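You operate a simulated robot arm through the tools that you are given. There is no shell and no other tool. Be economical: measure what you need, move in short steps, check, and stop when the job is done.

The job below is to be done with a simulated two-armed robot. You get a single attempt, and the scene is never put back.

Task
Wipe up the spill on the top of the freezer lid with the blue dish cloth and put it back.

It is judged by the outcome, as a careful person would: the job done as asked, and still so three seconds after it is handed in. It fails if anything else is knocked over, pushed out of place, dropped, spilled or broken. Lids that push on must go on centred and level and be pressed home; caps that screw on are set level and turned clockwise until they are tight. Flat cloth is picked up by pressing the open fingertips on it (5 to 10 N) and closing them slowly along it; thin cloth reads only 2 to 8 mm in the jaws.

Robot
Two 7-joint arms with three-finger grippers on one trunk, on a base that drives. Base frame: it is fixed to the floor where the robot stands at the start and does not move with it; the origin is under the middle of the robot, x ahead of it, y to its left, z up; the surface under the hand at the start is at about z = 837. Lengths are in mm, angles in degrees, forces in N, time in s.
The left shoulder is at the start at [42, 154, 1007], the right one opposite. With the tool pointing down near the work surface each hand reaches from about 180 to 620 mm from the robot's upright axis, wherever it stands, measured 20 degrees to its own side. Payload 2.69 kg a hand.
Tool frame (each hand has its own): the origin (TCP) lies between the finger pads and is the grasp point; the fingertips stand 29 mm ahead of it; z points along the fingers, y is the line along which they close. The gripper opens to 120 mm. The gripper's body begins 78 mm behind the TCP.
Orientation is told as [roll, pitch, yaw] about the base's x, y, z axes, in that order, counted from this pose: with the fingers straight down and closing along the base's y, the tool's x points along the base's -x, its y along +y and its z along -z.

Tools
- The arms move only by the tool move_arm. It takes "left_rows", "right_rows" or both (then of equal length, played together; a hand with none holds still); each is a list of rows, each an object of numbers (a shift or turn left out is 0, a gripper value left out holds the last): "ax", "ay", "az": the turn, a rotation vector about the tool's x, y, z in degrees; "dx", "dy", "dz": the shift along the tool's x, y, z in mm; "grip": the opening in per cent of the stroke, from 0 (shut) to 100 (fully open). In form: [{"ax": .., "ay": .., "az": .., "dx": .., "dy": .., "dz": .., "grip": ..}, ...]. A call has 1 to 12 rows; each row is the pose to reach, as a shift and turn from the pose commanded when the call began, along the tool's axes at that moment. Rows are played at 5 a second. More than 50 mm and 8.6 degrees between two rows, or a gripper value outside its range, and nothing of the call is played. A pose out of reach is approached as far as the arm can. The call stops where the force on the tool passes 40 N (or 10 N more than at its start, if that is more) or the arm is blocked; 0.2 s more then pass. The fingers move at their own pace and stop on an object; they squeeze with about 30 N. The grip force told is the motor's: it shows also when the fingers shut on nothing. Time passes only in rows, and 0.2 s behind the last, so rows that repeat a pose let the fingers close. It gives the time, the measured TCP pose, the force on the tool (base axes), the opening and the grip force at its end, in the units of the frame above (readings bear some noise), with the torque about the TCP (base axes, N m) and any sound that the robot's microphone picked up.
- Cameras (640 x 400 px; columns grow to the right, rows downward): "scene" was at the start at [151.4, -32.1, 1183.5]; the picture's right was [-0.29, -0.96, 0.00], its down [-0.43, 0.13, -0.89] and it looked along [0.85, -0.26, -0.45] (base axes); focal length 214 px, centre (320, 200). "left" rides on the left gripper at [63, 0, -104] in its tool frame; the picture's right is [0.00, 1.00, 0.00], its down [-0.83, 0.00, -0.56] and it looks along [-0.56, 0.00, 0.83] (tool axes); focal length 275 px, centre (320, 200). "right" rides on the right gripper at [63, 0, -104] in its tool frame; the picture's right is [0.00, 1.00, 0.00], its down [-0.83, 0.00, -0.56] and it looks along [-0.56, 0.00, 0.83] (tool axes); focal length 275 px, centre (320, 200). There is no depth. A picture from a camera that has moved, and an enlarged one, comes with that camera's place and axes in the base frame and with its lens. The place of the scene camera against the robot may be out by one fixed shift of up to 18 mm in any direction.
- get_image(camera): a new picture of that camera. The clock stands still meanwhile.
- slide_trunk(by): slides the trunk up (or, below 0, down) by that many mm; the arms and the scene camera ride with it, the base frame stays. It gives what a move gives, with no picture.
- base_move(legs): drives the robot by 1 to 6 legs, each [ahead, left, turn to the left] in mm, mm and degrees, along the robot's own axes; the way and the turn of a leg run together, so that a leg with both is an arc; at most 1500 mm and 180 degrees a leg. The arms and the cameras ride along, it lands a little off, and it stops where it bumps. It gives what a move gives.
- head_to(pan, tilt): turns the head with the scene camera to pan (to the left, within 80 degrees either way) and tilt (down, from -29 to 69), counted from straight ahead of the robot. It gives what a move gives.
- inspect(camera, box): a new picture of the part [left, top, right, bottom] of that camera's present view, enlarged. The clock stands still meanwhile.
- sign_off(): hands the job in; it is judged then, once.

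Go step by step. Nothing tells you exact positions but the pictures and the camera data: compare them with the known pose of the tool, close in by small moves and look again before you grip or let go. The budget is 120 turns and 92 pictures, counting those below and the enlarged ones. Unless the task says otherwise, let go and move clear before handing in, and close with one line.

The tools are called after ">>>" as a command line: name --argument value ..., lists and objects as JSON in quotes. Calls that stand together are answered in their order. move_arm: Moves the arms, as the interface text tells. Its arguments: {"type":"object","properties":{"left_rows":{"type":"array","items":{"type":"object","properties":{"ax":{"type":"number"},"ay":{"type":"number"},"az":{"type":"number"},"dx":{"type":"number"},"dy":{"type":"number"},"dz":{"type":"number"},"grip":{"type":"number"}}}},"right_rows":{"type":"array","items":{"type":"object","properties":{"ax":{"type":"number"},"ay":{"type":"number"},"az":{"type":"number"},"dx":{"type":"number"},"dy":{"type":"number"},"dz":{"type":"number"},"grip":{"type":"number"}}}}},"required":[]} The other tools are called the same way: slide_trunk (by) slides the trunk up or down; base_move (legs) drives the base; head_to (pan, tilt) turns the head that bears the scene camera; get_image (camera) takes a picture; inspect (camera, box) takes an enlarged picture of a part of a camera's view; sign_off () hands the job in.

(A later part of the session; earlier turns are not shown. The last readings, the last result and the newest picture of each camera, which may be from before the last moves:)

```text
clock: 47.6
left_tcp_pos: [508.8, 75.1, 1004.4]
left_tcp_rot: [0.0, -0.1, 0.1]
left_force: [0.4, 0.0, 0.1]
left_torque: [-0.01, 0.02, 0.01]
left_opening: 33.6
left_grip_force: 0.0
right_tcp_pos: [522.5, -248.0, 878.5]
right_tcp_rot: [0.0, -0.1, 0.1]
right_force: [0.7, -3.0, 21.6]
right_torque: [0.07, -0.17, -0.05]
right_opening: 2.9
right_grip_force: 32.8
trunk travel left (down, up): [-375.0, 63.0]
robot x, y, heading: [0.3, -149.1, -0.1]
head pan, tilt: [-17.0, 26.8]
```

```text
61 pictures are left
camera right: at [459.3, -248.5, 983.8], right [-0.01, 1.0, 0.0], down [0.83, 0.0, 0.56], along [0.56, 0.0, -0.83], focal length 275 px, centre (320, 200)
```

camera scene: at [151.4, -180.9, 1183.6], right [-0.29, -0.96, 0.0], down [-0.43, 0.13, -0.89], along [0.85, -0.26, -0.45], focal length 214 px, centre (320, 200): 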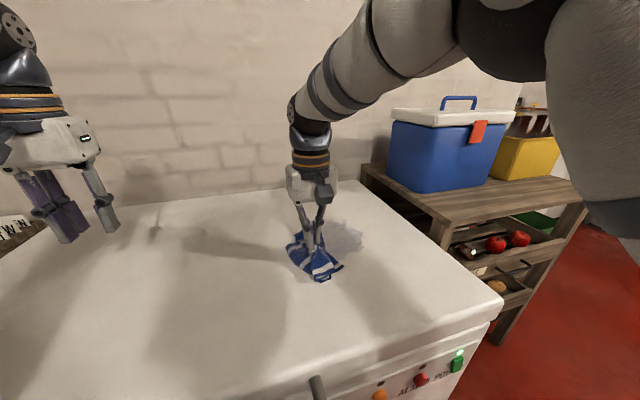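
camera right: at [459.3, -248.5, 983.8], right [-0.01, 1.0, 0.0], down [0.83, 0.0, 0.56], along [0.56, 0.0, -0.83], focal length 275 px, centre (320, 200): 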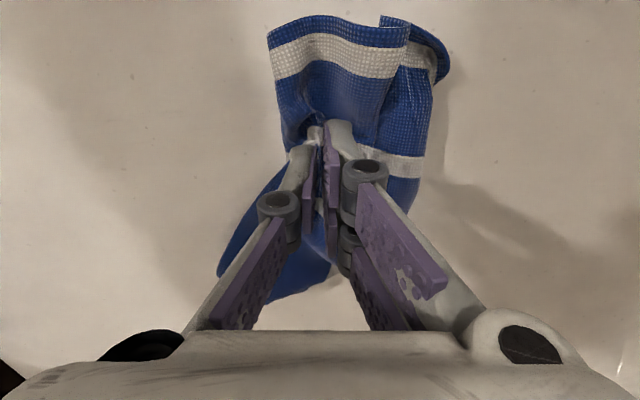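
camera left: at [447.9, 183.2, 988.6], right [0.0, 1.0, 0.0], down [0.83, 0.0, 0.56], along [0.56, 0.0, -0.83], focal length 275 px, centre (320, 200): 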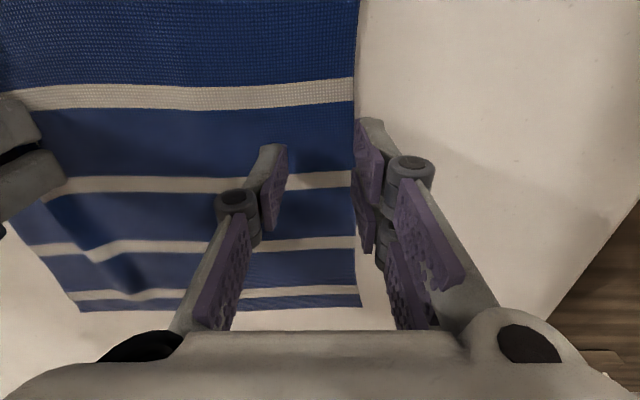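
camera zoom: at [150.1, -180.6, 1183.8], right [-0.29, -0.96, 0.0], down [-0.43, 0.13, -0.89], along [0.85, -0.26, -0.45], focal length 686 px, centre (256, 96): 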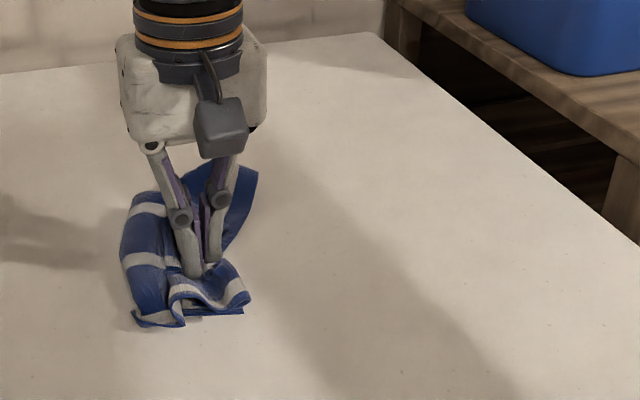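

The lid looks clean. Now I'll lift the cloth to hang, tuck the left arm back, raise the trunk a little, and look left before driving back.

>>> move_arm --right_rows '[{"dz": -35}, {"dz": -70}, {"dz": -105}, {"dz": -140}, {"dz": -170, "dx": 20}, {"dz": -200, "dx": 35}, {"dz": -220, "dx": 50}, {"dz": -220, "dx": 50}]' --left_rows '[{"dz": -20, "dx": 20}, {"dz": -40, "dx": 40}, {"dz": -60, "dx": 60}, {"dz": -80, "dx": 80}, {"dz": -100, "dx": 100}, {"dz": -120, "dx": 120}, {"dz": -130, "dx": 140}, {"dz": -130, "dx": 150}]'

>>> slide_trunk --by 60

>>> head_to --pan 50 --tilt 45

>>> get_image --camera "scene"

>>> get_image --camera "right"

```text
clock: 49.4
left_tcp_pos: [363.0, 70.3, 1125.0]
left_tcp_rot: [0.0, -0.1, 0.2]
left_force: [-0.4, -0.2, 0.3]
left_torque: [0.01, 0.05, 0.0]
left_opening: 33.7
left_grip_force: 0.1
left hand out of reach, approached as far as the arm can: row 7, 8
right_tcp_pos: [475.0, -249.1, 1098.3]
right_tcp_rot: [0.0, 0.0, 0.2]
right_force: [-0.2, 1.2, 1.6]
right_torque: [-0.13, -0.06, -0.02]
right_opening: 0.7
right_grip_force: 28.6
trunk travel left (down, up): [-375.0, 63.0]
robot x, y, heading: [2.6, -147.5, 0.1]
head pan, tilt: [-17.0, 26.8]
```

```text
clock: 50.4
left_tcp_pos: [364.1, 71.0, 1184.9]
left_tcp_rot: [0.1, -0.2, 0.2]
left_force: [-0.4, 0.3, -0.6]
left_torque: [-0.01, 0.02, 0.02]
left_opening: 33.5
left_grip_force: 0.1
right_tcp_pos: [456.6, -249.5, 1185.6]
right_tcp_rot: [-0.1, -3.6, 0.1]
right_force: [0.7, 0.1, 0.1]
right_torque: [-0.02, 0.02, -0.02]
right_opening: 0.3
right_grip_force: 28.4
trunk travel left (down, up): [-435.0, 3.0]
robot x, y, heading: [2.2, -151.8, -0.0]
head pan, tilt: [-17.0, 26.8]
```

```text
clock: 51.8
left_tcp_pos: [364.4, 69.9, 1184.6]
left_tcp_rot: [0.0, -0.1, 0.2]
left_force: [-0.6, -0.1, 0.4]
left_torque: [0.02, -0.03, 0.03]
left_opening: 33.5
left_grip_force: 0.0
right_tcp_pos: [456.4, -250.7, 1186.3]
right_tcp_rot: [0.1, -3.8, 0.0]
right_force: [-0.7, 0.2, -0.3]
right_torque: [0.02, -0.03, 0.01]
right_opening: 0.0
right_grip_force: 28.1
trunk travel left (down, up): [-435.0, 3.0]
robot x, y, heading: [1.5, -149.0, 0.1]
head pan, tilt: [50.0, 45.0]
```

```text
60 pictures are left
camera scene: at [57.9, -92.1, 1224.4], right [0.77, -0.64, 0.0], down [-0.45, -0.54, -0.71], along [0.45, 0.54, -0.71], focal length 214 px, centre (320, 200)
```

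scene: 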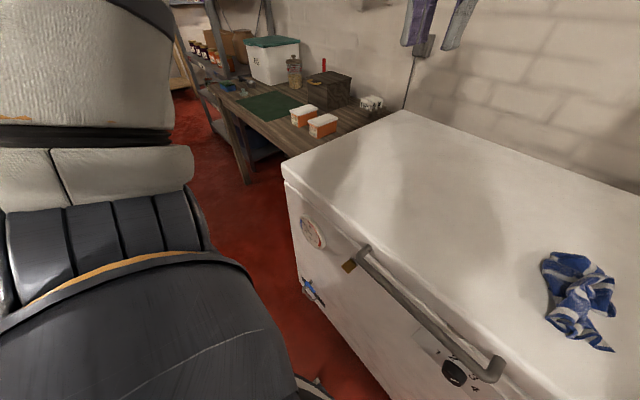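

```text
59 pictures are left
camera right: at [386.3, -250.9, 1286.7], right [-0.01, 1.0, 0.0], down [0.79, 0.01, 0.61], along [0.61, 0.0, -0.79], focal length 275 px, centre (320, 200)
```

right: 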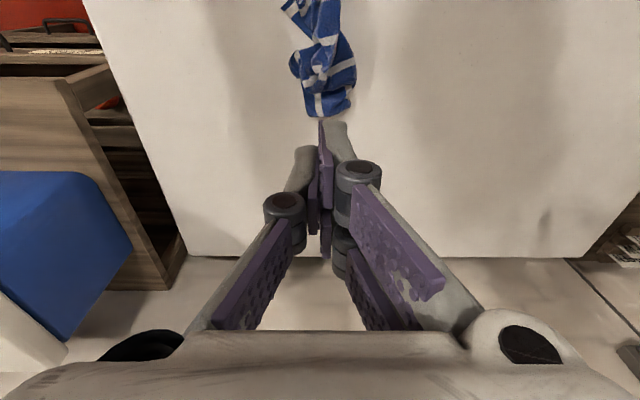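

The cloth slipped from the fingers and lies crumpled on the lid at about (480, -255). The left way is clear; first I'll look at the cloth closely to choose a new grip.

>>> inspect --camera "right" --box '[240, 0, 400, 130]'

>>> head_to --pan -14 --tilt 55

>>> get_image --camera "scene"

```text
3.08 times, centred on (320, 65) of right
camera zoom: at [386.3, -250.9, 1286.7], right [-0.01, 1.0, 0.0], down [0.79, 0.01, 0.61], along [0.61, 0.0, -0.79], focal length 847 px, centre (320, 615)
```

zoom: 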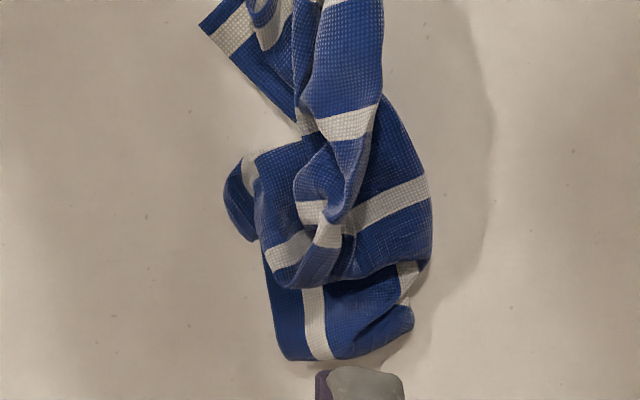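

```text
clock: 53.1
left_tcp_pos: [363.9, 69.2, 1184.5]
left_tcp_rot: [0.0, 0.0, 0.1]
left_force: [0.0, -0.4, -0.3]
left_torque: [0.02, -0.02, -0.02]
left_opening: 33.4
left_grip_force: 0.0
right_tcp_pos: [455.9, -249.1, 1186.2]
right_tcp_rot: [0.0, -3.8, 0.1]
right_force: [0.5, 0.5, 0.2]
right_torque: [0.01, 0.0, 0.03]
right_opening: 0.0
right_grip_force: 28.5
trunk travel left (down, up): [-435.0, 3.0]
robot x, y, heading: [2.3, -148.2, 0.2]
head pan, tilt: [-14.0, 55.0]
```

```text
57 pictures are left
camera scene: at [75.7, -171.7, 1210.9], right [-0.24, -0.97, 0.0], down [-0.8, 0.2, -0.57], along [0.56, -0.14, -0.82], focal length 214 px, centre (320, 200)
```

scene: 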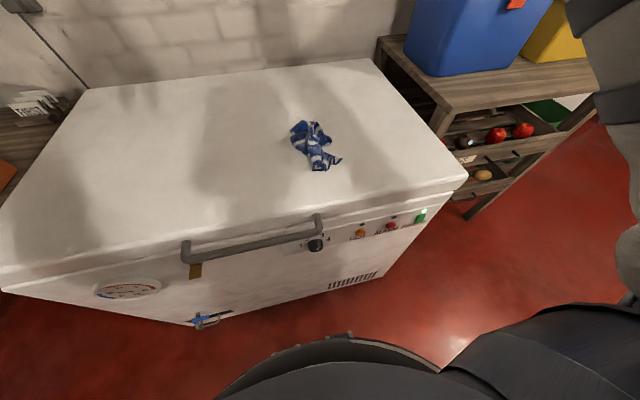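

I'll bring the right hand back and lower for a close look at the crumpled cloth, with fingers opened.

>>> move_arm --right_rows '[{"dx": 25, "dz": 20, "ay": 1, "grip": 60}, {"dx": 50, "dz": 45, "ay": 2}, {"dx": 75, "dz": 70, "ay": 3}, {"dx": 100, "dz": 95, "ay": 3.8}, {"dx": 120, "dz": 120, "ay": 3.8}, {"dx": 120, "dz": 120, "ay": 3.8}]'

>>> get_image --camera "right"

>>> inspect --camera "scene" --box '[264, 100, 376, 190]'

```text
clock: 54.5
left_tcp_pos: [362.9, 70.0, 1185.3]
left_tcp_rot: [0.0, -0.1, 0.2]
left_force: [-0.5, 0.1, 0.2]
left_torque: [0.0, -0.02, 0.0]
left_opening: 33.6
left_grip_force: 0.1
right_tcp_pos: [346.0, -249.5, 1059.3]
right_tcp_rot: [0.0, 0.0, 0.1]
right_force: [-0.1, -0.2, 0.1]
right_torque: [0.01, 0.0, 0.0]
right_opening: 72.1
right_grip_force: 0.0
trunk travel left (down, up): [-435.0, 3.0]
robot x, y, heading: [-2.9, -148.0, -0.0]
head pan, tilt: [-14.0, 55.0]
```

```text
56 pictures are left
camera right: at [281.5, -251.0, 1163.2], right [-0.01, 1.0, 0.0], down [0.83, 0.01, 0.56], along [0.56, 0.0, -0.83], focal length 275 px, centre (320, 200)
```

right: 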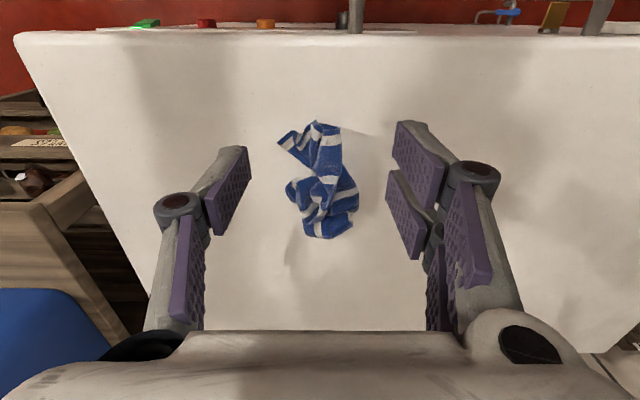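

```text
4.44 times, centred on (320, 145) of scene
camera zoom: at [75.7, -171.7, 1210.9], right [-0.24, -0.97, 0.0], down [-0.8, 0.2, -0.57], along [0.56, -0.14, -0.82], focal length 953 px, centre (320, 444)
```

zoom: 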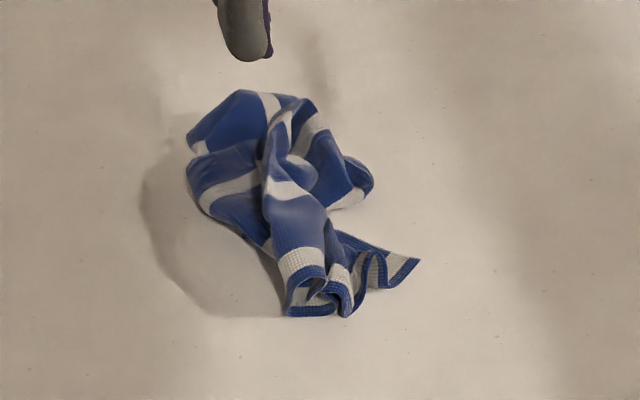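

>>> inspect --camera "right" --box '[255, 105, 383, 185]'

>>> inspect --camera "right" --box '[255, 165, 383, 245]'

```text
5.00 times, centred on (319, 145) of right
camera zoom: at [281.5, -251.0, 1163.2], right [-0.01, 1.0, 0.0], down [0.83, 0.01, 0.56], along [0.56, 0.0, -0.83], focal length 1376 px, centre (325, 475)
```

zoom: 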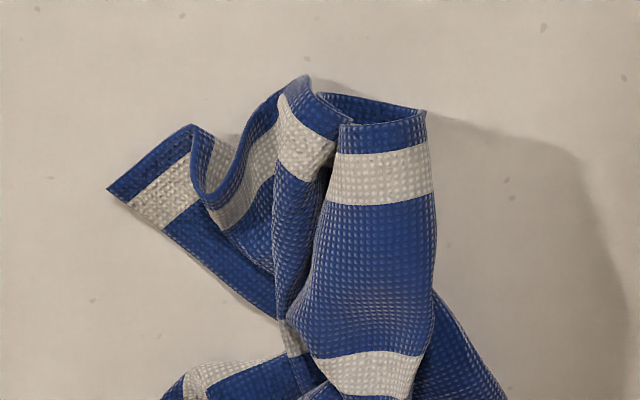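

```text
5.00 times, centred on (319, 205) of right
camera zoom: at [281.5, -251.0, 1163.2], right [-0.01, 1.0, 0.0], down [0.83, 0.01, 0.56], along [0.56, 0.0, -0.83], focal length 1376 px, centre (325, 175)
```

zoom: 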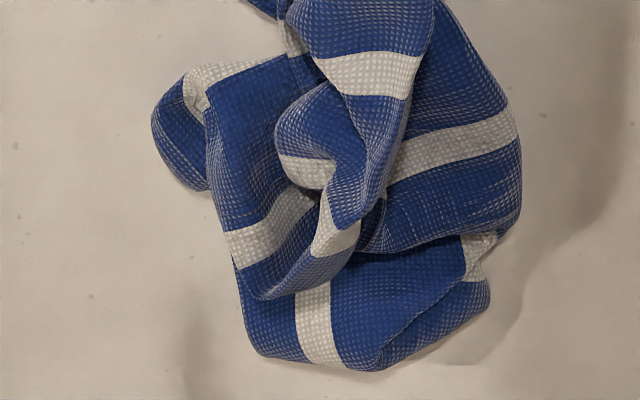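

The near-right corner of the cloth is lying free at about (410, -303). I'll bring the right hand above it, fingers ~30 mm open, and look again.

>>> move_arm --right_rows '[{"dx": -20, "dy": -10, "dz": 40, "grip": 24}, {"dx": -40, "dy": -20, "dz": 80}, {"dx": -60, "dy": -32, "dz": 115}, {"dx": -68, "dy": -38, "dz": 145}, {"dx": -68, "dy": -38, "dz": 158}, {"dx": -68, "dy": -38, "dz": 158}]'

>>> get_image --camera "right"

>>> inspect --camera "scene" --box '[264, 100, 376, 190]'

```text
clock: 55.9
left_tcp_pos: [364.6, 69.3, 1185.2]
left_tcp_rot: [0.0, 0.0, 0.0]
left_force: [-0.3, -0.2, 0.0]
left_torque: [0.01, -0.04, -0.02]
left_opening: 33.7
left_grip_force: 0.1
right_tcp_pos: [412.9, -287.7, 901.9]
right_tcp_rot: [0.0, 0.0, 0.0]
right_force: [0.1, 0.0, -0.6]
right_torque: [0.01, -0.01, -0.03]
right_opening: 29.0
right_grip_force: 0.0
trunk travel left (down, up): [-435.0, 3.0]
robot x, y, heading: [-1.6, -147.1, 0.1]
head pan, tilt: [-14.0, 55.0]
```

```text
52 pictures are left
camera right: at [349.8, -288.7, 1006.2], right [-0.01, 1.0, 0.0], down [0.83, 0.01, 0.56], along [0.56, 0.0, -0.83], focal length 275 px, centre (320, 200)
```

right: 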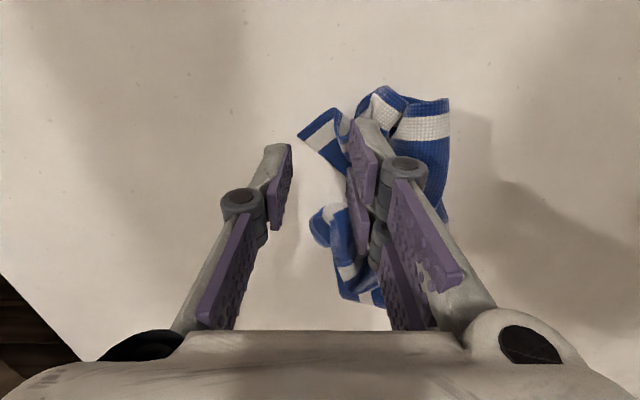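

```text
4.44 times, centred on (320, 145) of scene
camera zoom: at [75.6, -171.8, 1211.0], right [-0.24, -0.97, 0.0], down [-0.8, 0.2, -0.57], along [0.56, -0.14, -0.82], focal length 953 px, centre (320, 444)
```

zoom: 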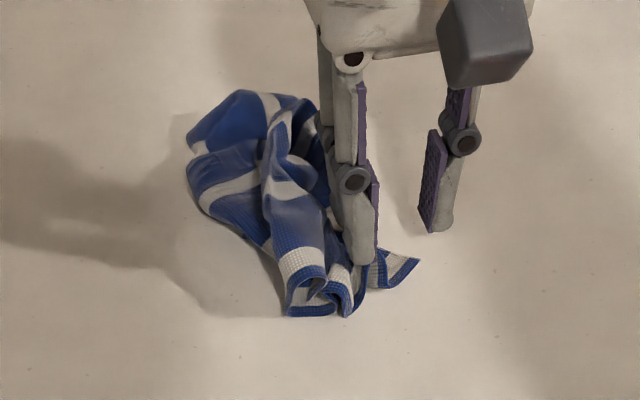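

The corner lies between the fingers; I'll shift slightly and lower to press.

>>> move_arm --right_rows '[{"dx": -4, "dy": -5, "dz": 12}, {"dx": -4, "dy": -5, "dz": 20}, {"dx": -4, "dy": -5, "dz": 25}, {"dx": -4, "dy": -5, "dz": 26}]'

>>> get_image --camera "right"

```text
clock: 56.9
left_tcp_pos: [361.7, 69.8, 1186.9]
left_tcp_rot: [-0.1, -0.3, 0.1]
left_force: [-0.4, -0.1, -0.3]
left_torque: [0.02, 0.02, 0.0]
left_opening: 33.6
left_grip_force: 0.0
right_tcp_pos: [416.9, -291.7, 878.0]
right_tcp_rot: [0.2, -0.5, 0.0]
right_force: [0.9, 3.5, 25.3]
right_torque: [0.58, 0.27, -0.07]
right_opening: 30.9
right_grip_force: 0.9
trunk travel left (down, up): [-435.0, 3.0]
robot x, y, heading: [4.1, -149.3, 0.3]
head pan, tilt: [-14.0, 55.0]
```

```text
50 pictures are left
camera right: at [352.7, -293.2, 982.8], right [-0.01, 1.0, 0.0], down [0.83, 0.0, 0.56], along [0.56, 0.0, -0.83], focal length 275 px, centre (320, 200)
```

right: 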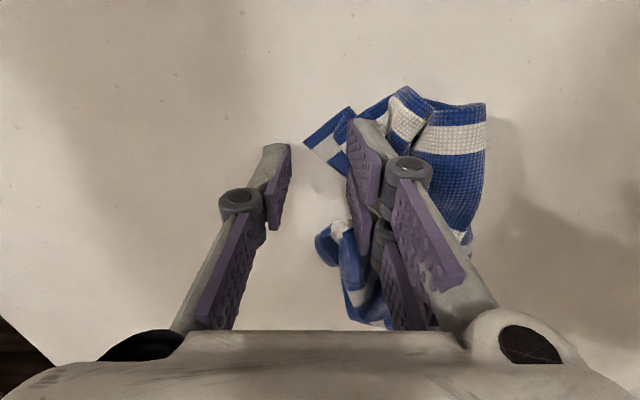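

>>> move_arm --right_rows '[{"dz": -1.5, "grip": 22}, {"dz": -1.5, "grip": 19}, {"dz": -1.5, "grip": 16}, {"dz": -1.5, "grip": 13}, {"dz": -1.5, "grip": 10}, {"dz": -1.5, "grip": 7}, {"dz": -1.5, "grip": 4}, {"dz": -1.5, "grip": 1}, {"dz": -1.5, "grip": 0}, {"dz": -1.5, "grip": 0}]'

>>> get_image --camera "right"

>>> inspect --camera "scene" --box '[264, 100, 376, 190]'

```text
clock: 59.1
left_tcp_pos: [363.2, 70.8, 1184.3]
left_tcp_rot: [-0.1, 0.0, 0.1]
left_force: [0.6, 0.4, -0.6]
left_torque: [0.05, -0.04, 0.01]
left_opening: 33.4
left_grip_force: 0.0
right_tcp_pos: [416.4, -292.3, 876.4]
right_tcp_rot: [0.0, 0.0, 0.1]
right_force: [-1.8, 3.5, 15.5]
right_torque: [0.12, 0.21, -0.02]
right_opening: 0.0
right_grip_force: 28.8
trunk travel left (down, up): [-435.0, 3.0]
robot x, y, heading: [2.7, -150.2, 0.2]
head pan, tilt: [-14.0, 55.0]
```

```text
49 pictures are left
camera right: at [352.6, -293.7, 981.3], right [-0.01, 1.0, 0.0], down [0.83, 0.01, 0.56], along [0.56, 0.0, -0.83], focal length 275 px, centre (320, 200)
```

right: 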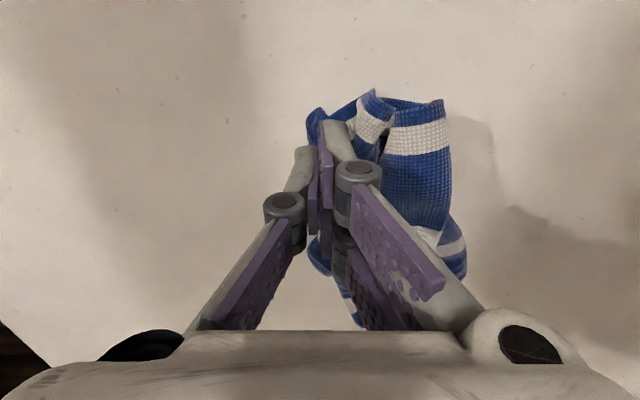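

```text
4.44 times, centred on (320, 145) of scene
camera zoom: at [74.8, -171.3, 1210.9], right [-0.24, -0.97, 0.0], down [-0.79, 0.2, -0.57], along [0.56, -0.14, -0.82], focal length 953 px, centre (320, 444)
```

zoom: 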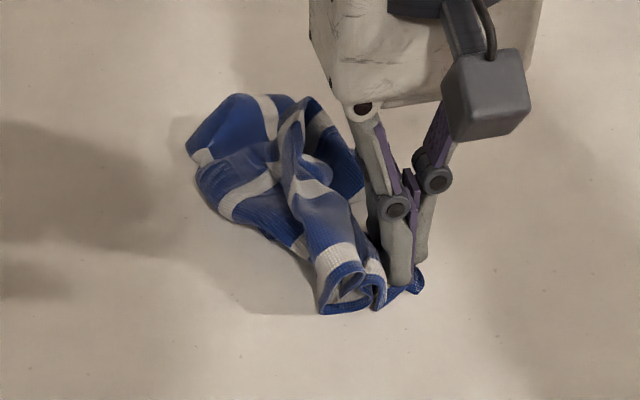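

The opening reads 0, so the pinch is doubtful; a small test lift will tell.

>>> move_arm --right_rows '[{"dz": -15}, {"dz": -30}, {"dz": -45}, {"dz": -45}]'

>>> inspect --camera "scene" --box '[264, 100, 376, 190]'

```text
clock: 60.1
left_tcp_pos: [364.0, 69.2, 1185.1]
left_tcp_rot: [0.0, 0.0, 0.1]
left_force: [0.1, 0.4, -0.6]
left_torque: [0.02, 0.04, -0.01]
left_opening: 33.5
left_grip_force: 0.1
right_tcp_pos: [417.5, -293.8, 921.5]
right_tcp_rot: [0.0, 0.0, 0.1]
right_force: [-0.2, 0.0, 0.4]
right_torque: [-0.01, 0.02, 0.01]
right_opening: 0.2
right_grip_force: 28.6
trunk travel left (down, up): [-435.0, 3.0]
robot x, y, heading: [2.7, -150.1, 0.1]
head pan, tilt: [-14.0, 55.0]
```

```text
4.44 times, centred on (320, 145) of scene
camera zoom: at [75.8, -171.8, 1210.9], right [-0.24, -0.97, 0.0], down [-0.8, 0.2, -0.57], along [0.56, -0.14, -0.82], focal length 953 px, centre (320, 444)
```

zoom: 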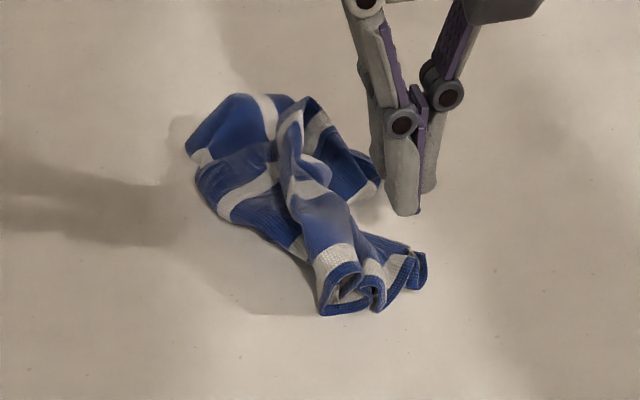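

The pinch missed, only folding the corner. Better to squeeze the whole pleated near hem between the pads: centre about (403, -272), fingers 75 mm open.

>>> move_arm --right_rows '[{"dx": 5, "dy": 10, "grip": 65}, {"dx": 13, "dy": 22}, {"dx": 13, "dy": 22, "dz": 10}, {"dx": 13, "dy": 22, "dz": 10}]'

>>> get_image --camera "right"

```text
clock: 61.1
left_tcp_pos: [362.6, 70.2, 1185.3]
left_tcp_rot: [0.0, -0.1, 0.1]
left_force: [-0.4, 0.5, 0.5]
left_torque: [0.04, 0.01, -0.03]
left_opening: 33.6
left_grip_force: 0.1
right_tcp_pos: [404.1, -270.6, 910.8]
right_tcp_rot: [0.0, 0.0, 0.1]
right_force: [-0.3, 0.4, -1.2]
right_torque: [0.02, 0.01, -0.01]
right_opening: 77.9
right_grip_force: 0.1
trunk travel left (down, up): [-435.0, 3.0]
robot x, y, heading: [1.6, -149.5, 0.3]
head pan, tilt: [-14.0, 55.0]
```

```text
46 pictures are left
camera right: at [340.0, -271.8, 1016.0], right [-0.01, 1.0, 0.0], down [0.83, 0.01, 0.56], along [0.56, 0.0, -0.83], focal length 275 px, centre (320, 200)
```

right: 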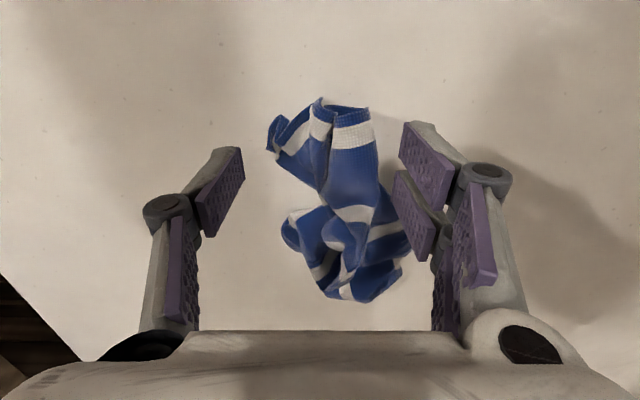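

The bundle is well centred between the fingers. Lower and squeeze slowly.

>>> move_arm --right_rows '[{"dx": -5, "dz": 12}, {"dx": -5, "dz": 22}, {"dx": -5, "dz": 32}, {"dx": -5, "dz": 33}, {"dx": -5, "dz": 33, "grip": 50}, {"dx": -5, "dz": 33, "grip": 38}, {"dx": -5, "dz": 33, "grip": 28}, {"dx": -5, "dz": 33, "grip": 18}, {"dx": -5, "dz": 33, "grip": 9}, {"dx": -5, "dz": 33, "grip": 0}, {"dx": -5, "dz": 33, "grip": 0}]'

>>> get_image --camera "right"

```text
clock: 63.5
left_tcp_pos: [363.1, 69.4, 1185.0]
left_tcp_rot: [0.1, -0.1, 0.1]
left_force: [-0.1, 0.3, -0.5]
left_torque: [0.02, 0.04, -0.04]
left_opening: 33.7
left_grip_force: 0.0
right_tcp_pos: [409.2, -272.4, 877.3]
right_tcp_rot: [0.0, 0.0, 0.1]
right_force: [-0.6, 0.2, 1.8]
right_torque: [-0.05, 0.0, 0.01]
right_opening: 4.9
right_grip_force: 30.1
trunk travel left (down, up): [-435.0, 3.0]
robot x, y, heading: [-1.3, -152.3, 0.2]
head pan, tilt: [-14.0, 55.0]
```

```text
45 pictures are left
camera right: at [345.2, -271.9, 983.0], right [-0.01, 1.0, 0.0], down [0.83, 0.01, 0.56], along [0.56, 0.0, -0.83], focal length 275 px, centre (320, 200)
```

right: 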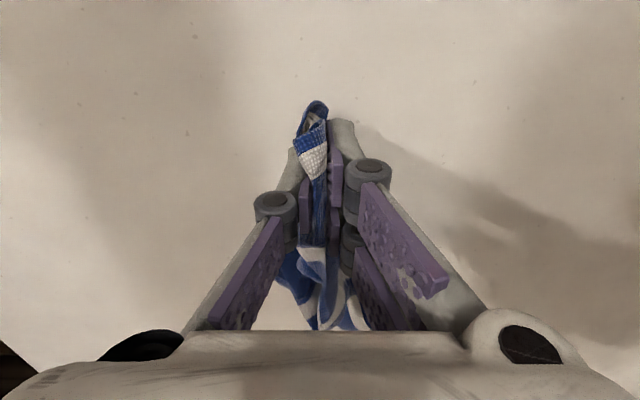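

Firm grip this time (4.9 mm). Lift it to hang and drive back left.

>>> move_arm --right_rows '[{"dz": -25}, {"dz": -50}, {"dz": -75}, {"dz": -100}, {"dz": -125}, {"dz": -150}, {"dz": -175}, {"dz": -200}, {"dz": -220}, {"dz": -220}]'

>>> get_image --camera "scene"

```text
clock: 65.7
left_tcp_pos: [364.2, 70.4, 1185.6]
left_tcp_rot: [0.0, -0.1, 0.1]
left_force: [0.5, -0.1, -0.5]
left_torque: [-0.01, 0.0, -0.01]
left_opening: 33.5
left_grip_force: 0.0
right_tcp_pos: [409.8, -269.9, 1097.0]
right_tcp_rot: [0.0, 0.0, 0.1]
right_force: [0.3, 0.7, 0.2]
right_torque: [-0.01, -0.04, 0.01]
right_opening: 4.8
right_grip_force: 30.6
trunk travel left (down, up): [-435.0, 3.0]
robot x, y, heading: [-2.8, -151.3, 0.0]
head pan, tilt: [-14.0, 55.0]
```

```text
44 pictures are left
camera scene: at [75.8, -171.8, 1210.9], right [-0.24, -0.97, 0.0], down [-0.8, 0.2, -0.57], along [0.56, -0.14, -0.82], focal length 214 px, centre (320, 200)
```

scene: 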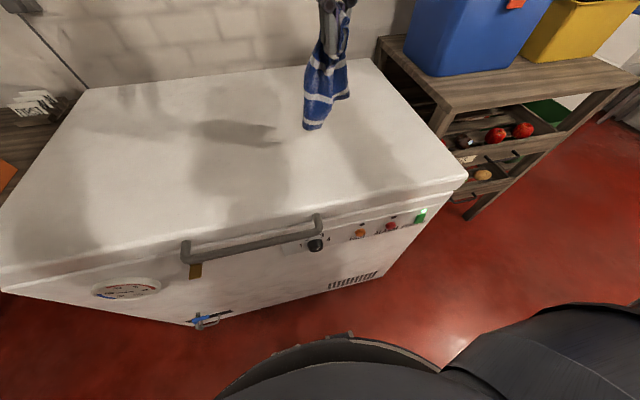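

The cloth hangs securely and the lid is clean. Drive left 290 and ahead 80.

>>> base_move --legs '[[0, 290, 0], [80, 0, 0]]'

>>> get_image --camera "scene"

```text
clock: 69.2
left_tcp_pos: [425.2, 360.9, 1183.9]
left_tcp_rot: [0.1, 0.0, 0.2]
left_force: [0.4, 0.4, 0.3]
left_torque: [0.0, -0.07, -0.02]
left_opening: 33.4
left_grip_force: 0.1
right_tcp_pos: [471.1, 19.2, 1096.6]
right_tcp_rot: [-0.1, 0.1, 0.3]
right_force: [0.3, -0.2, -0.3]
right_torque: [0.01, -0.02, 0.01]
right_opening: 4.7
right_grip_force: 30.2
trunk travel left (down, up): [-435.0, 3.0]
robot x, y, heading: [58.2, 141.9, 0.0]
head pan, tilt: [-14.0, 55.0]
stopped in leg 2: the robot was blocked; the commanded pose is now the measured one
```

```text
43 pictures are left
camera scene: at [136.5, 117.5, 1210.8], right [-0.24, -0.97, 0.0], down [-0.8, 0.2, -0.57], along [0.56, -0.14, -0.82], focal length 214 px, centre (320, 200)
```

scene: 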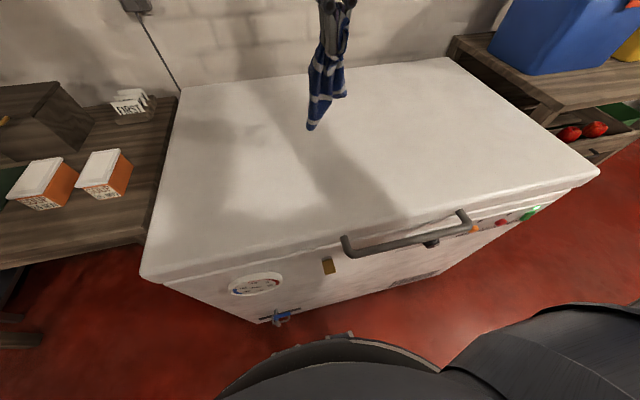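

The base touched the freezer and stopped; I'll back off 12 mm, then bring the hanging cloth over the far part of its place.

>>> base_move --legs '[[-12, 0, 0]]'

>>> move_arm --right_rows '[{"dx": -15, "dy": 15}, {"dx": -30, "dy": 30}, {"dx": -45, "dy": 45}, {"dx": -60, "dy": 60}, {"dx": -80, "dy": 75}, {"dx": -98, "dy": 90}, {"dx": -98, "dy": 90, "dz": 10}, {"dx": -98, "dy": 90, "dz": 20}, {"dx": -98, "dy": 90, "dz": 20}]'

>>> get_image --camera "scene"

>>> get_image --camera "left"

```text
clock: 70.0
left_tcp_pos: [413.3, 359.3, 1182.9]
left_tcp_rot: [0.0, 0.1, 0.3]
left_force: [0.3, -0.1, -0.6]
left_torque: [-0.01, -0.01, 0.01]
left_opening: 33.7
left_grip_force: 0.1
right_tcp_pos: [459.8, 20.0, 1096.3]
right_tcp_rot: [-0.1, 0.1, 0.2]
right_force: [0.0, -0.1, -0.3]
right_torque: [-0.03, 0.0, 0.03]
right_opening: 5.0
right_grip_force: 30.1
trunk travel left (down, up): [-435.0, 3.0]
robot x, y, heading: [49.9, 142.5, 0.1]
head pan, tilt: [-14.0, 55.0]
```

```text
clock: 72.0
left_tcp_pos: [413.3, 358.9, 1183.6]
left_tcp_rot: [0.0, 0.0, 0.2]
left_force: [-0.2, 0.8, 0.3]
left_torque: [0.02, -0.01, 0.0]
left_opening: 33.3
left_grip_force: 0.1
right_tcp_pos: [541.1, 102.6, 1067.0]
right_tcp_rot: [0.0, 0.0, 0.2]
right_force: [0.2, -0.3, 0.2]
right_torque: [-0.05, 0.0, 0.0]
right_opening: 4.7
right_grip_force: 30.1
right hand out of reach, approached as far as the arm can: row 5, 6, 7, 8, 9
trunk travel left (down, up): [-435.0, 3.0]
robot x, y, heading: [47.0, 139.4, 0.4]
head pan, tilt: [-14.0, 55.0]
```

```text
42 pictures are left
camera scene: at [125.1, 117.4, 1211.0], right [-0.24, -0.97, 0.0], down [-0.8, 0.2, -0.57], along [0.56, -0.14, -0.82], focal length 214 px, centre (320, 200)
```

scene: 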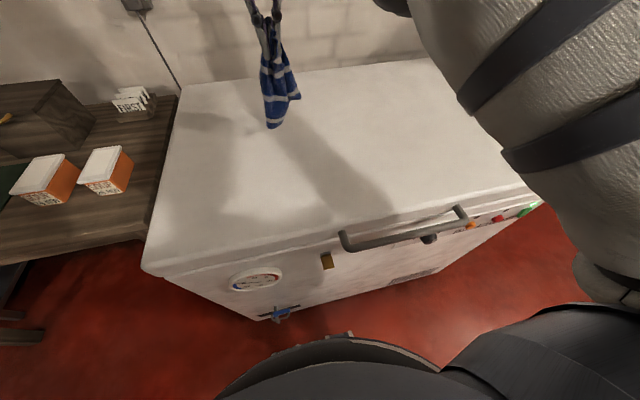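

```text
41 pictures are left
camera left: at [350.5, 360.1, 1288.3], right [0.0, 1.0, 0.0], down [0.83, 0.0, 0.56], along [0.56, 0.0, -0.83], focal length 275 px, centre (320, 200)
```

left: 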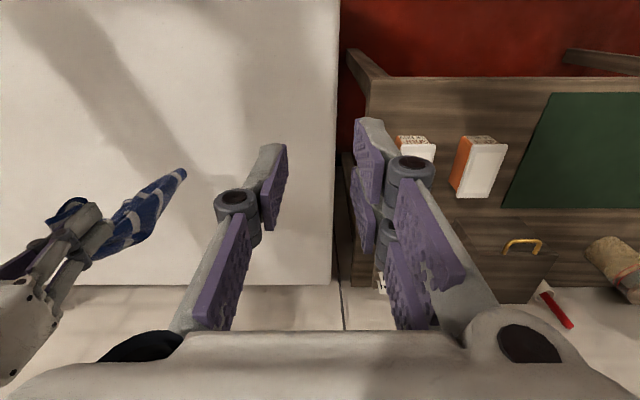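

The bottom of the cloth hangs just above the lid. I'll lower it forward so the far end lands first, then draw the hem back toward me as it comes down.

>>> move_arm --right_rows '[{"dx": -15, "dz": 20}, {"dx": -28, "dz": 40}, {"dx": -35, "dz": 62}, {"dx": -48, "dz": 85}, {"dx": -58, "dz": 105}, {"dx": -58, "dz": 120}, {"dx": -40, "dz": 132}, {"dx": -15, "dz": 142}, {"dx": 15, "dz": 152}, {"dx": 45, "dz": 162}, {"dx": 75, "dz": 172}, {"dx": 98, "dz": 182}]'

>>> get_image --camera "scene"

>>> get_image --camera "right"

```text
clock: 74.6
left_tcp_pos: [414.3, 360.7, 1183.0]
left_tcp_rot: [0.1, 0.1, 0.3]
left_force: [-0.6, -0.2, 0.0]
left_torque: [0.03, -0.04, -0.01]
left_opening: 33.6
left_grip_force: 0.0
right_tcp_pos: [443.2, 101.1, 883.6]
right_tcp_rot: [0.1, 0.3, 0.2]
right_force: [-0.5, -0.1, -0.3]
right_torque: [-0.02, -0.01, 0.0]
right_opening: 5.2
right_grip_force: 30.0
right hand out of reach, approached as far as the arm can: row 1, 2, 3, 4, 5, 6
trunk travel left (down, up): [-435.0, 3.0]
robot x, y, heading: [51.7, 139.1, 0.2]
head pan, tilt: [-14.0, 55.0]
```

```text
40 pictures are left
camera scene: at [134.4, 113.6, 1224.9], right [-0.26, -0.97, 0.0], down [-0.68, 0.18, -0.71], along [0.69, -0.18, -0.7], focal length 214 px, centre (320, 200)
```

scene: 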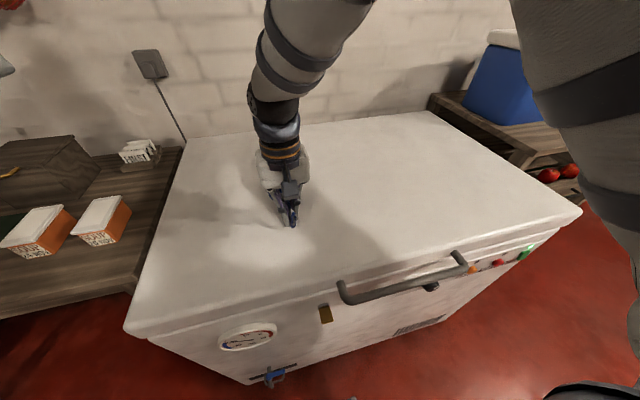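

```text
39 pictures are left
camera right: at [380.0, 100.2, 989.4], right [-0.01, 1.0, 0.0], down [0.83, 0.0, 0.55], along [0.55, 0.0, -0.83], focal length 275 px, centre (320, 200)
```

right: 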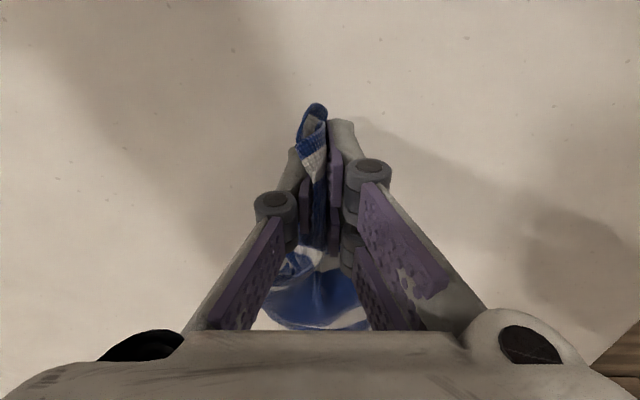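

Lower the last few mm, open the fingers slowly, and rise straight up to see how it lies.

>>> move_arm --right_rows '[{"dx": 10, "dz": 4}, {"dx": 10, "dz": 6}, {"dx": 10, "dz": 6, "grip": 10}, {"dx": 10, "dz": 6, "grip": 25}, {"dx": 10, "dz": 6, "grip": 45}, {"dx": 10, "dz": 0, "grip": 60}, {"dx": 10, "dz": -40}, {"dx": 10, "dz": -80}, {"dx": 20, "dz": -120}, {"dx": 40, "dz": -150}]'

>>> get_image --camera "right"

>>> get_image --camera "scene"

```text
clock: 76.8
left_tcp_pos: [412.2, 359.4, 1185.5]
left_tcp_rot: [0.0, -0.1, 0.3]
left_force: [-0.2, -0.3, 0.2]
left_torque: [0.02, -0.01, -0.01]
left_opening: 33.7
left_grip_force: 0.0
right_tcp_pos: [403.2, 101.4, 1034.6]
right_tcp_rot: [-0.2, 0.3, 0.2]
right_force: [-0.5, 0.3, 0.1]
right_torque: [0.03, 0.01, 0.05]
right_opening: 71.7
right_grip_force: 0.1
trunk travel left (down, up): [-435.0, 3.0]
robot x, y, heading: [49.0, 143.4, 0.3]
head pan, tilt: [-14.0, 55.0]
```

```text
38 pictures are left
camera right: at [339.8, 100.3, 1139.7], right [-0.01, 1.0, 0.0], down [0.83, 0.01, 0.55], along [0.55, 0.0, -0.83], focal length 275 px, centre (320, 200)
```

right: 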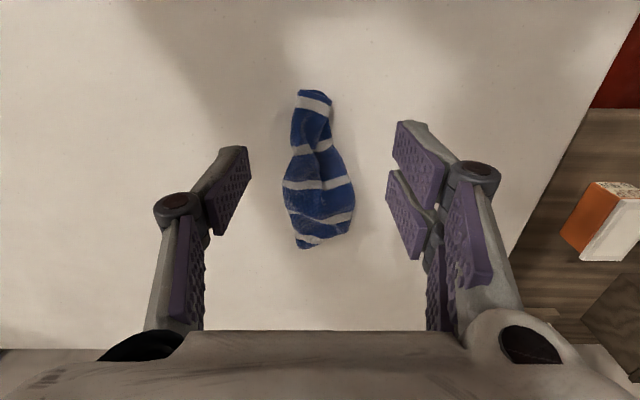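

```text
37 pictures are left
camera scene: at [127.8, 77.1, 1264.9], right [-0.62, -0.79, 0.0], down [-0.26, 0.2, -0.95], along [0.74, -0.58, -0.32], focal length 214 px, centre (320, 200)
```

scene: 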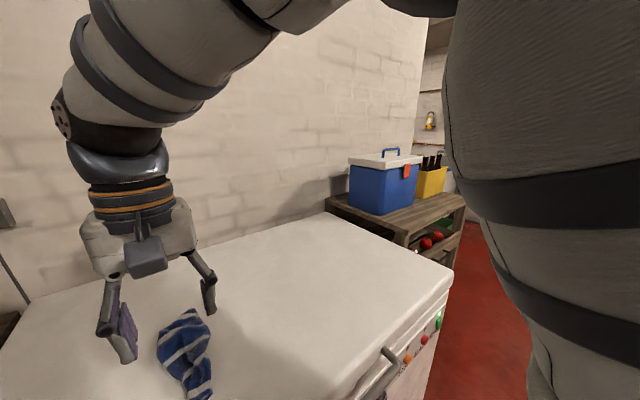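

The cloth lies as a narrow strip, x 402–616 around y≈95, at home but folded. I'll look closely to find free edges to spread it.

>>> inspect --camera "right" --box '[256, 85, 384, 165]'

>>> inspect --camera "right" --box '[256, 170, 384, 250]'

```text
5.00 times, centred on (320, 125) of right
camera zoom: at [339.8, 100.3, 1139.7], right [-0.01, 1.0, 0.0], down [0.83, 0.01, 0.55], along [0.55, 0.0, -0.83], focal length 1376 px, centre (320, 575)
```

zoom: 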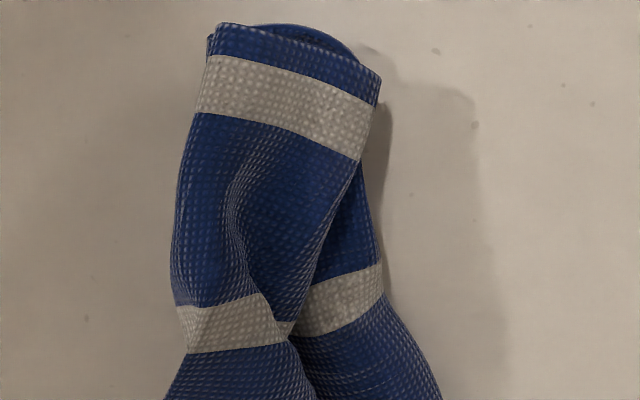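

```text
5.00 times, centred on (320, 210) of right
camera zoom: at [339.8, 100.3, 1139.7], right [-0.01, 1.0, 0.0], down [0.83, 0.01, 0.55], along [0.55, 0.0, -0.83], focal length 1376 px, centre (320, 150)
```

zoom: 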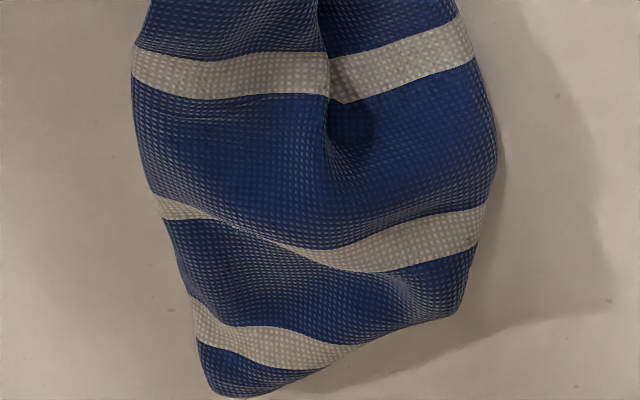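

It's layered: the top layer seems to have a free corner near (415, 107). I'll move the right hand away, and bring the left hand over that corner to pinch the top layer and pull it left.

>>> move_arm --left_rows '[{"dy": -26, "dz": 28, "grip": 20}, {"dy": -52, "dz": 56}, {"dy": -78, "dz": 85}, {"dy": -104, "dz": 113}, {"dy": -130, "dz": 141}, {"dy": -156, "dz": 170}, {"dy": -182, "dz": 198}, {"dy": -208, "dz": 226}, {"dy": -234, "dz": 254}, {"dy": -260, "dz": 280}, {"dy": -260, "dz": 280}]' --right_rows '[{"dy": -30}, {"dy": -60}, {"dy": -90}, {"dy": -120}, {"dy": -150}, {"dy": -180}, {"dy": -180}, {"dy": -180}, {"dy": -180}, {"dy": -180}, {"dy": -180}]'

>>> head_to --pan -5 --tilt 50

>>> get_image --camera "left"

>>> get_image --camera "scene"

```text
clock: 79.2
left_tcp_pos: [414.3, 99.6, 904.8]
left_tcp_rot: [0.0, 0.0, 0.3]
left_force: [-0.6, 0.0, 0.4]
left_torque: [-0.01, 0.0, 0.04]
left_opening: 24.2
left_grip_force: 0.0
right_tcp_pos: [402.7, -78.0, 1036.0]
right_tcp_rot: [0.0, 0.0, 0.3]
right_force: [-0.3, -0.1, 0.2]
right_torque: [0.03, -0.01, 0.02]
right_opening: 71.9
right_grip_force: 0.0
trunk travel left (down, up): [-435.0, 3.0]
robot x, y, heading: [49.5, 139.9, 0.2]
head pan, tilt: [-14.0, 55.0]
```

```text
clock: 79.9
left_tcp_pos: [415.6, 99.9, 906.6]
left_tcp_rot: [-0.1, 0.1, 0.4]
left_force: [0.5, 0.2, 0.0]
left_torque: [0.01, 0.04, -0.01]
left_opening: 23.9
left_grip_force: 0.1
right_tcp_pos: [404.0, -77.2, 1034.5]
right_tcp_rot: [0.0, 0.0, 0.2]
right_force: [-0.2, 0.0, -0.3]
right_torque: [0.04, -0.05, -0.02]
right_opening: 71.9
right_grip_force: 0.0
trunk travel left (down, up): [-435.0, 3.0]
robot x, y, heading: [50.2, 140.6, 0.1]
head pan, tilt: [-5.0, 50.0]
```

```text
34 pictures are left
camera left: at [352.3, 100.6, 1008.9], right [0.0, 1.0, 0.0], down [0.83, 0.0, 0.56], along [0.56, 0.0, -0.83], focal length 275 px, centre (320, 200)
```

left: 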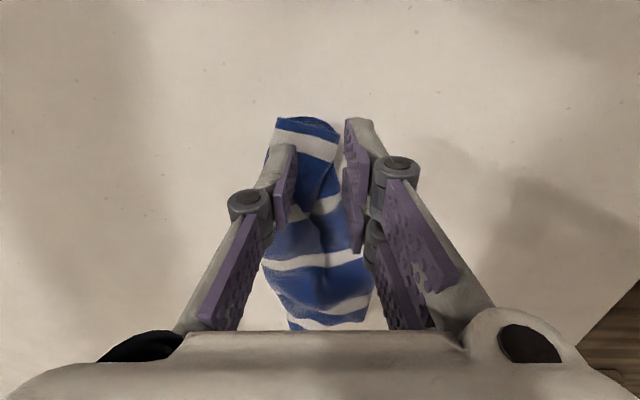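

```text
33 pictures are left
camera scene: at [126.6, 117.9, 1212.1], right [-0.23, -0.97, 0.0], down [-0.79, 0.18, -0.59], along [0.57, -0.13, -0.81], focal length 214 px, centre (320, 200)
```

scene: 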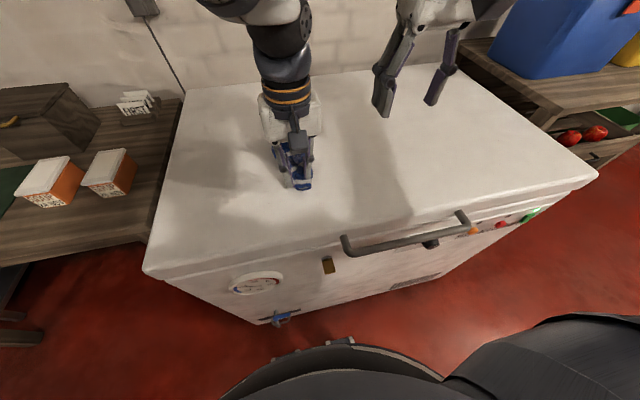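

>>> move_arm --left_rows '[{"dy": -7, "dz": 8}, {"dy": -7, "dz": 14}, {"dy": -7, "dz": 18}, {"dy": -7, "dz": 20}, {"dy": -7, "dz": 20}]'

```text
clock: 81.1
left_tcp_pos: [414.9, 92.2, 883.8]
left_tcp_rot: [0.0, 0.1, 0.3]
left_force: [-0.3, 0.1, 0.2]
left_torque: [-0.03, 0.01, -0.01]
left_opening: 23.9
left_grip_force: 0.0
right_tcp_pos: [403.1, -78.5, 1036.3]
right_tcp_rot: [0.0, 0.0, 0.2]
right_force: [0.1, 0.1, -0.4]
right_torque: [0.01, 0.04, 0.02]
right_opening: 72.0
right_grip_force: 0.0
trunk travel left (down, up): [-435.0, 3.0]
robot x, y, heading: [50.9, 136.9, 0.7]
head pan, tilt: [-5.0, 50.0]
```

>>> move_arm --left_rows '[{"dz": 1.5}, {"dz": 3}, {"dz": 4}, {"dz": 4}]'

>>> inspect --camera "left" --box '[240, 80, 400, 180]'

```text
clock: 82.1
left_tcp_pos: [414.8, 94.3, 881.1]
left_tcp_rot: [0.0, 0.1, 0.4]
left_force: [-0.5, 0.1, 5.0]
left_torque: [-0.05, -0.01, -0.01]
left_opening: 23.9
left_grip_force: 0.2
right_tcp_pos: [402.2, -78.5, 1035.9]
right_tcp_rot: [0.0, 0.0, 0.2]
right_force: [-0.1, 0.8, -0.2]
right_torque: [0.02, 0.01, 0.02]
right_opening: 72.4
right_grip_force: 0.1
trunk travel left (down, up): [-435.0, 3.0]
robot x, y, heading: [50.9, 142.1, 0.1]
head pan, tilt: [-5.0, 50.0]
```

```text
4.00 times, centred on (320, 130) of left
camera zoom: at [351.9, 93.3, 984.3], right [0.0, 1.0, 0.0], down [0.83, 0.0, 0.56], along [0.56, 0.0, -0.83], focal length 1101 px, centre (320, 480)
```

zoom: 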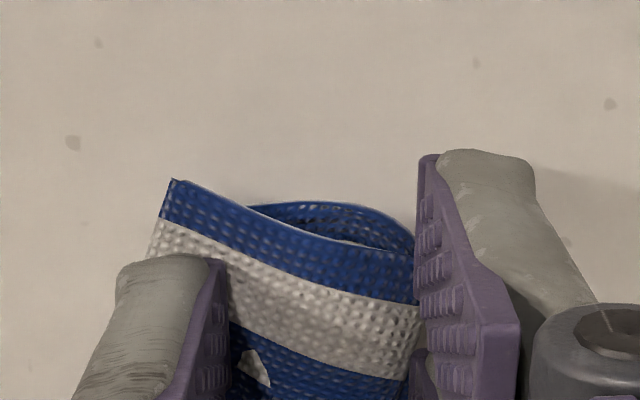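

The top layer's free corner is actually on the right side (y≈76); the other edge is a fold. I'll narrow the fingers, re-press on that top layer and close, then pull it to the right.

>>> move_arm --left_rows '[{"dz": -6}, {"dz": -6, "dy": -5, "grip": 15}, {"dz": -6, "dy": -5}, {"dz": -1, "dy": -5}, {"dz": 0.5, "dy": -5}, {"dz": 0.5, "dy": -5, "grip": 12}, {"dz": 0.5, "dy": -5, "grip": 9}, {"dz": 0.5, "dy": -5, "grip": 6}, {"dz": 0.5, "dy": -5, "grip": 3}, {"dz": 0.5, "dy": -5, "grip": 0}, {"dz": 0.5, "dy": -5, "grip": 0}]'

>>> inspect --camera "left" --box '[240, 80, 400, 180]'

```text
clock: 84.5
left_tcp_pos: [414.3, 88.0, 879.3]
left_tcp_rot: [0.0, 0.0, 0.3]
left_force: [-1.1, 0.8, 10.8]
left_torque: [0.02, -0.05, 0.0]
left_opening: 2.7
left_grip_force: 30.3
right_tcp_pos: [401.9, -78.0, 1035.6]
right_tcp_rot: [0.0, 0.0, 0.2]
right_force: [0.8, 0.6, -0.3]
right_torque: [0.01, -0.01, -0.02]
right_opening: 72.3
right_grip_force: 0.1
trunk travel left (down, up): [-435.0, 3.0]
robot x, y, heading: [53.3, 139.2, 0.3]
head pan, tilt: [-5.0, 50.0]
```

```text
4.00 times, centred on (320, 130) of left
camera zoom: at [351.7, 88.4, 984.0], right [0.0, 1.0, 0.0], down [0.83, 0.0, 0.56], along [0.56, 0.0, -0.83], focal length 1101 px, centre (320, 480)
```

zoom: 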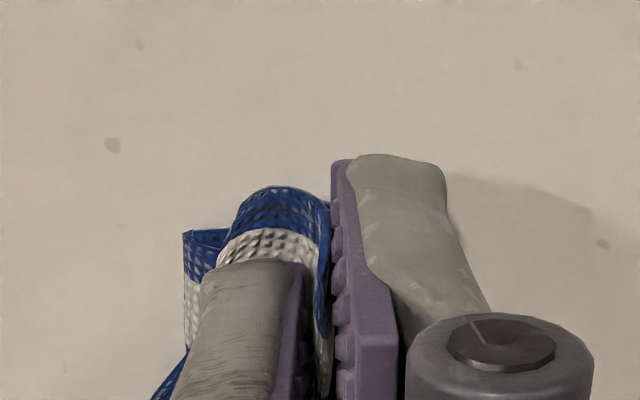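

Gripped (2.7 mm). Lift a little and pull it to the right.

>>> move_arm --left_rows '[{"dz": -10}, {"dz": -18, "dy": -8}, {"dz": -18, "dy": -20}, {"dz": -18, "dy": -32}, {"dz": -18, "dy": -44}, {"dz": -18, "dy": -56}, {"dz": -18, "dy": -68}, {"dz": -14, "dy": -80}, {"dz": -8, "dy": -86}]'

>>> get_image --camera "left"

```text
clock: 86.5
left_tcp_pos: [418.1, 5.4, 888.4]
left_tcp_rot: [0.0, 0.0, 0.8]
left_force: [2.1, 13.9, 4.6]
left_torque: [-2.2, 0.43, -0.06]
left_opening: 3.0
left_grip_force: 27.9
right_tcp_pos: [403.5, -79.4, 1035.8]
right_tcp_rot: [-0.2, 0.2, 0.1]
right_force: [-2.4, -13.2, -5.4]
right_torque: [-0.19, 0.01, 0.07]
right_opening: 63.8
right_grip_force: 0.1
trunk travel left (down, up): [-435.0, 3.0]
robot x, y, heading: [49.9, 140.7, 0.0]
head pan, tilt: [-5.0, 50.0]
```

```text
30 pictures are left
camera left: at [355.9, 4.2, 992.2], right [-0.01, 1.0, 0.0], down [0.83, 0.01, 0.56], along [0.56, 0.0, -0.83], focal length 275 px, centre (320, 200)
```

left: 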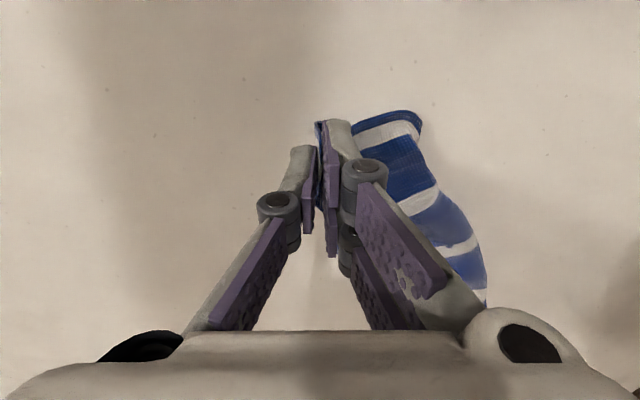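

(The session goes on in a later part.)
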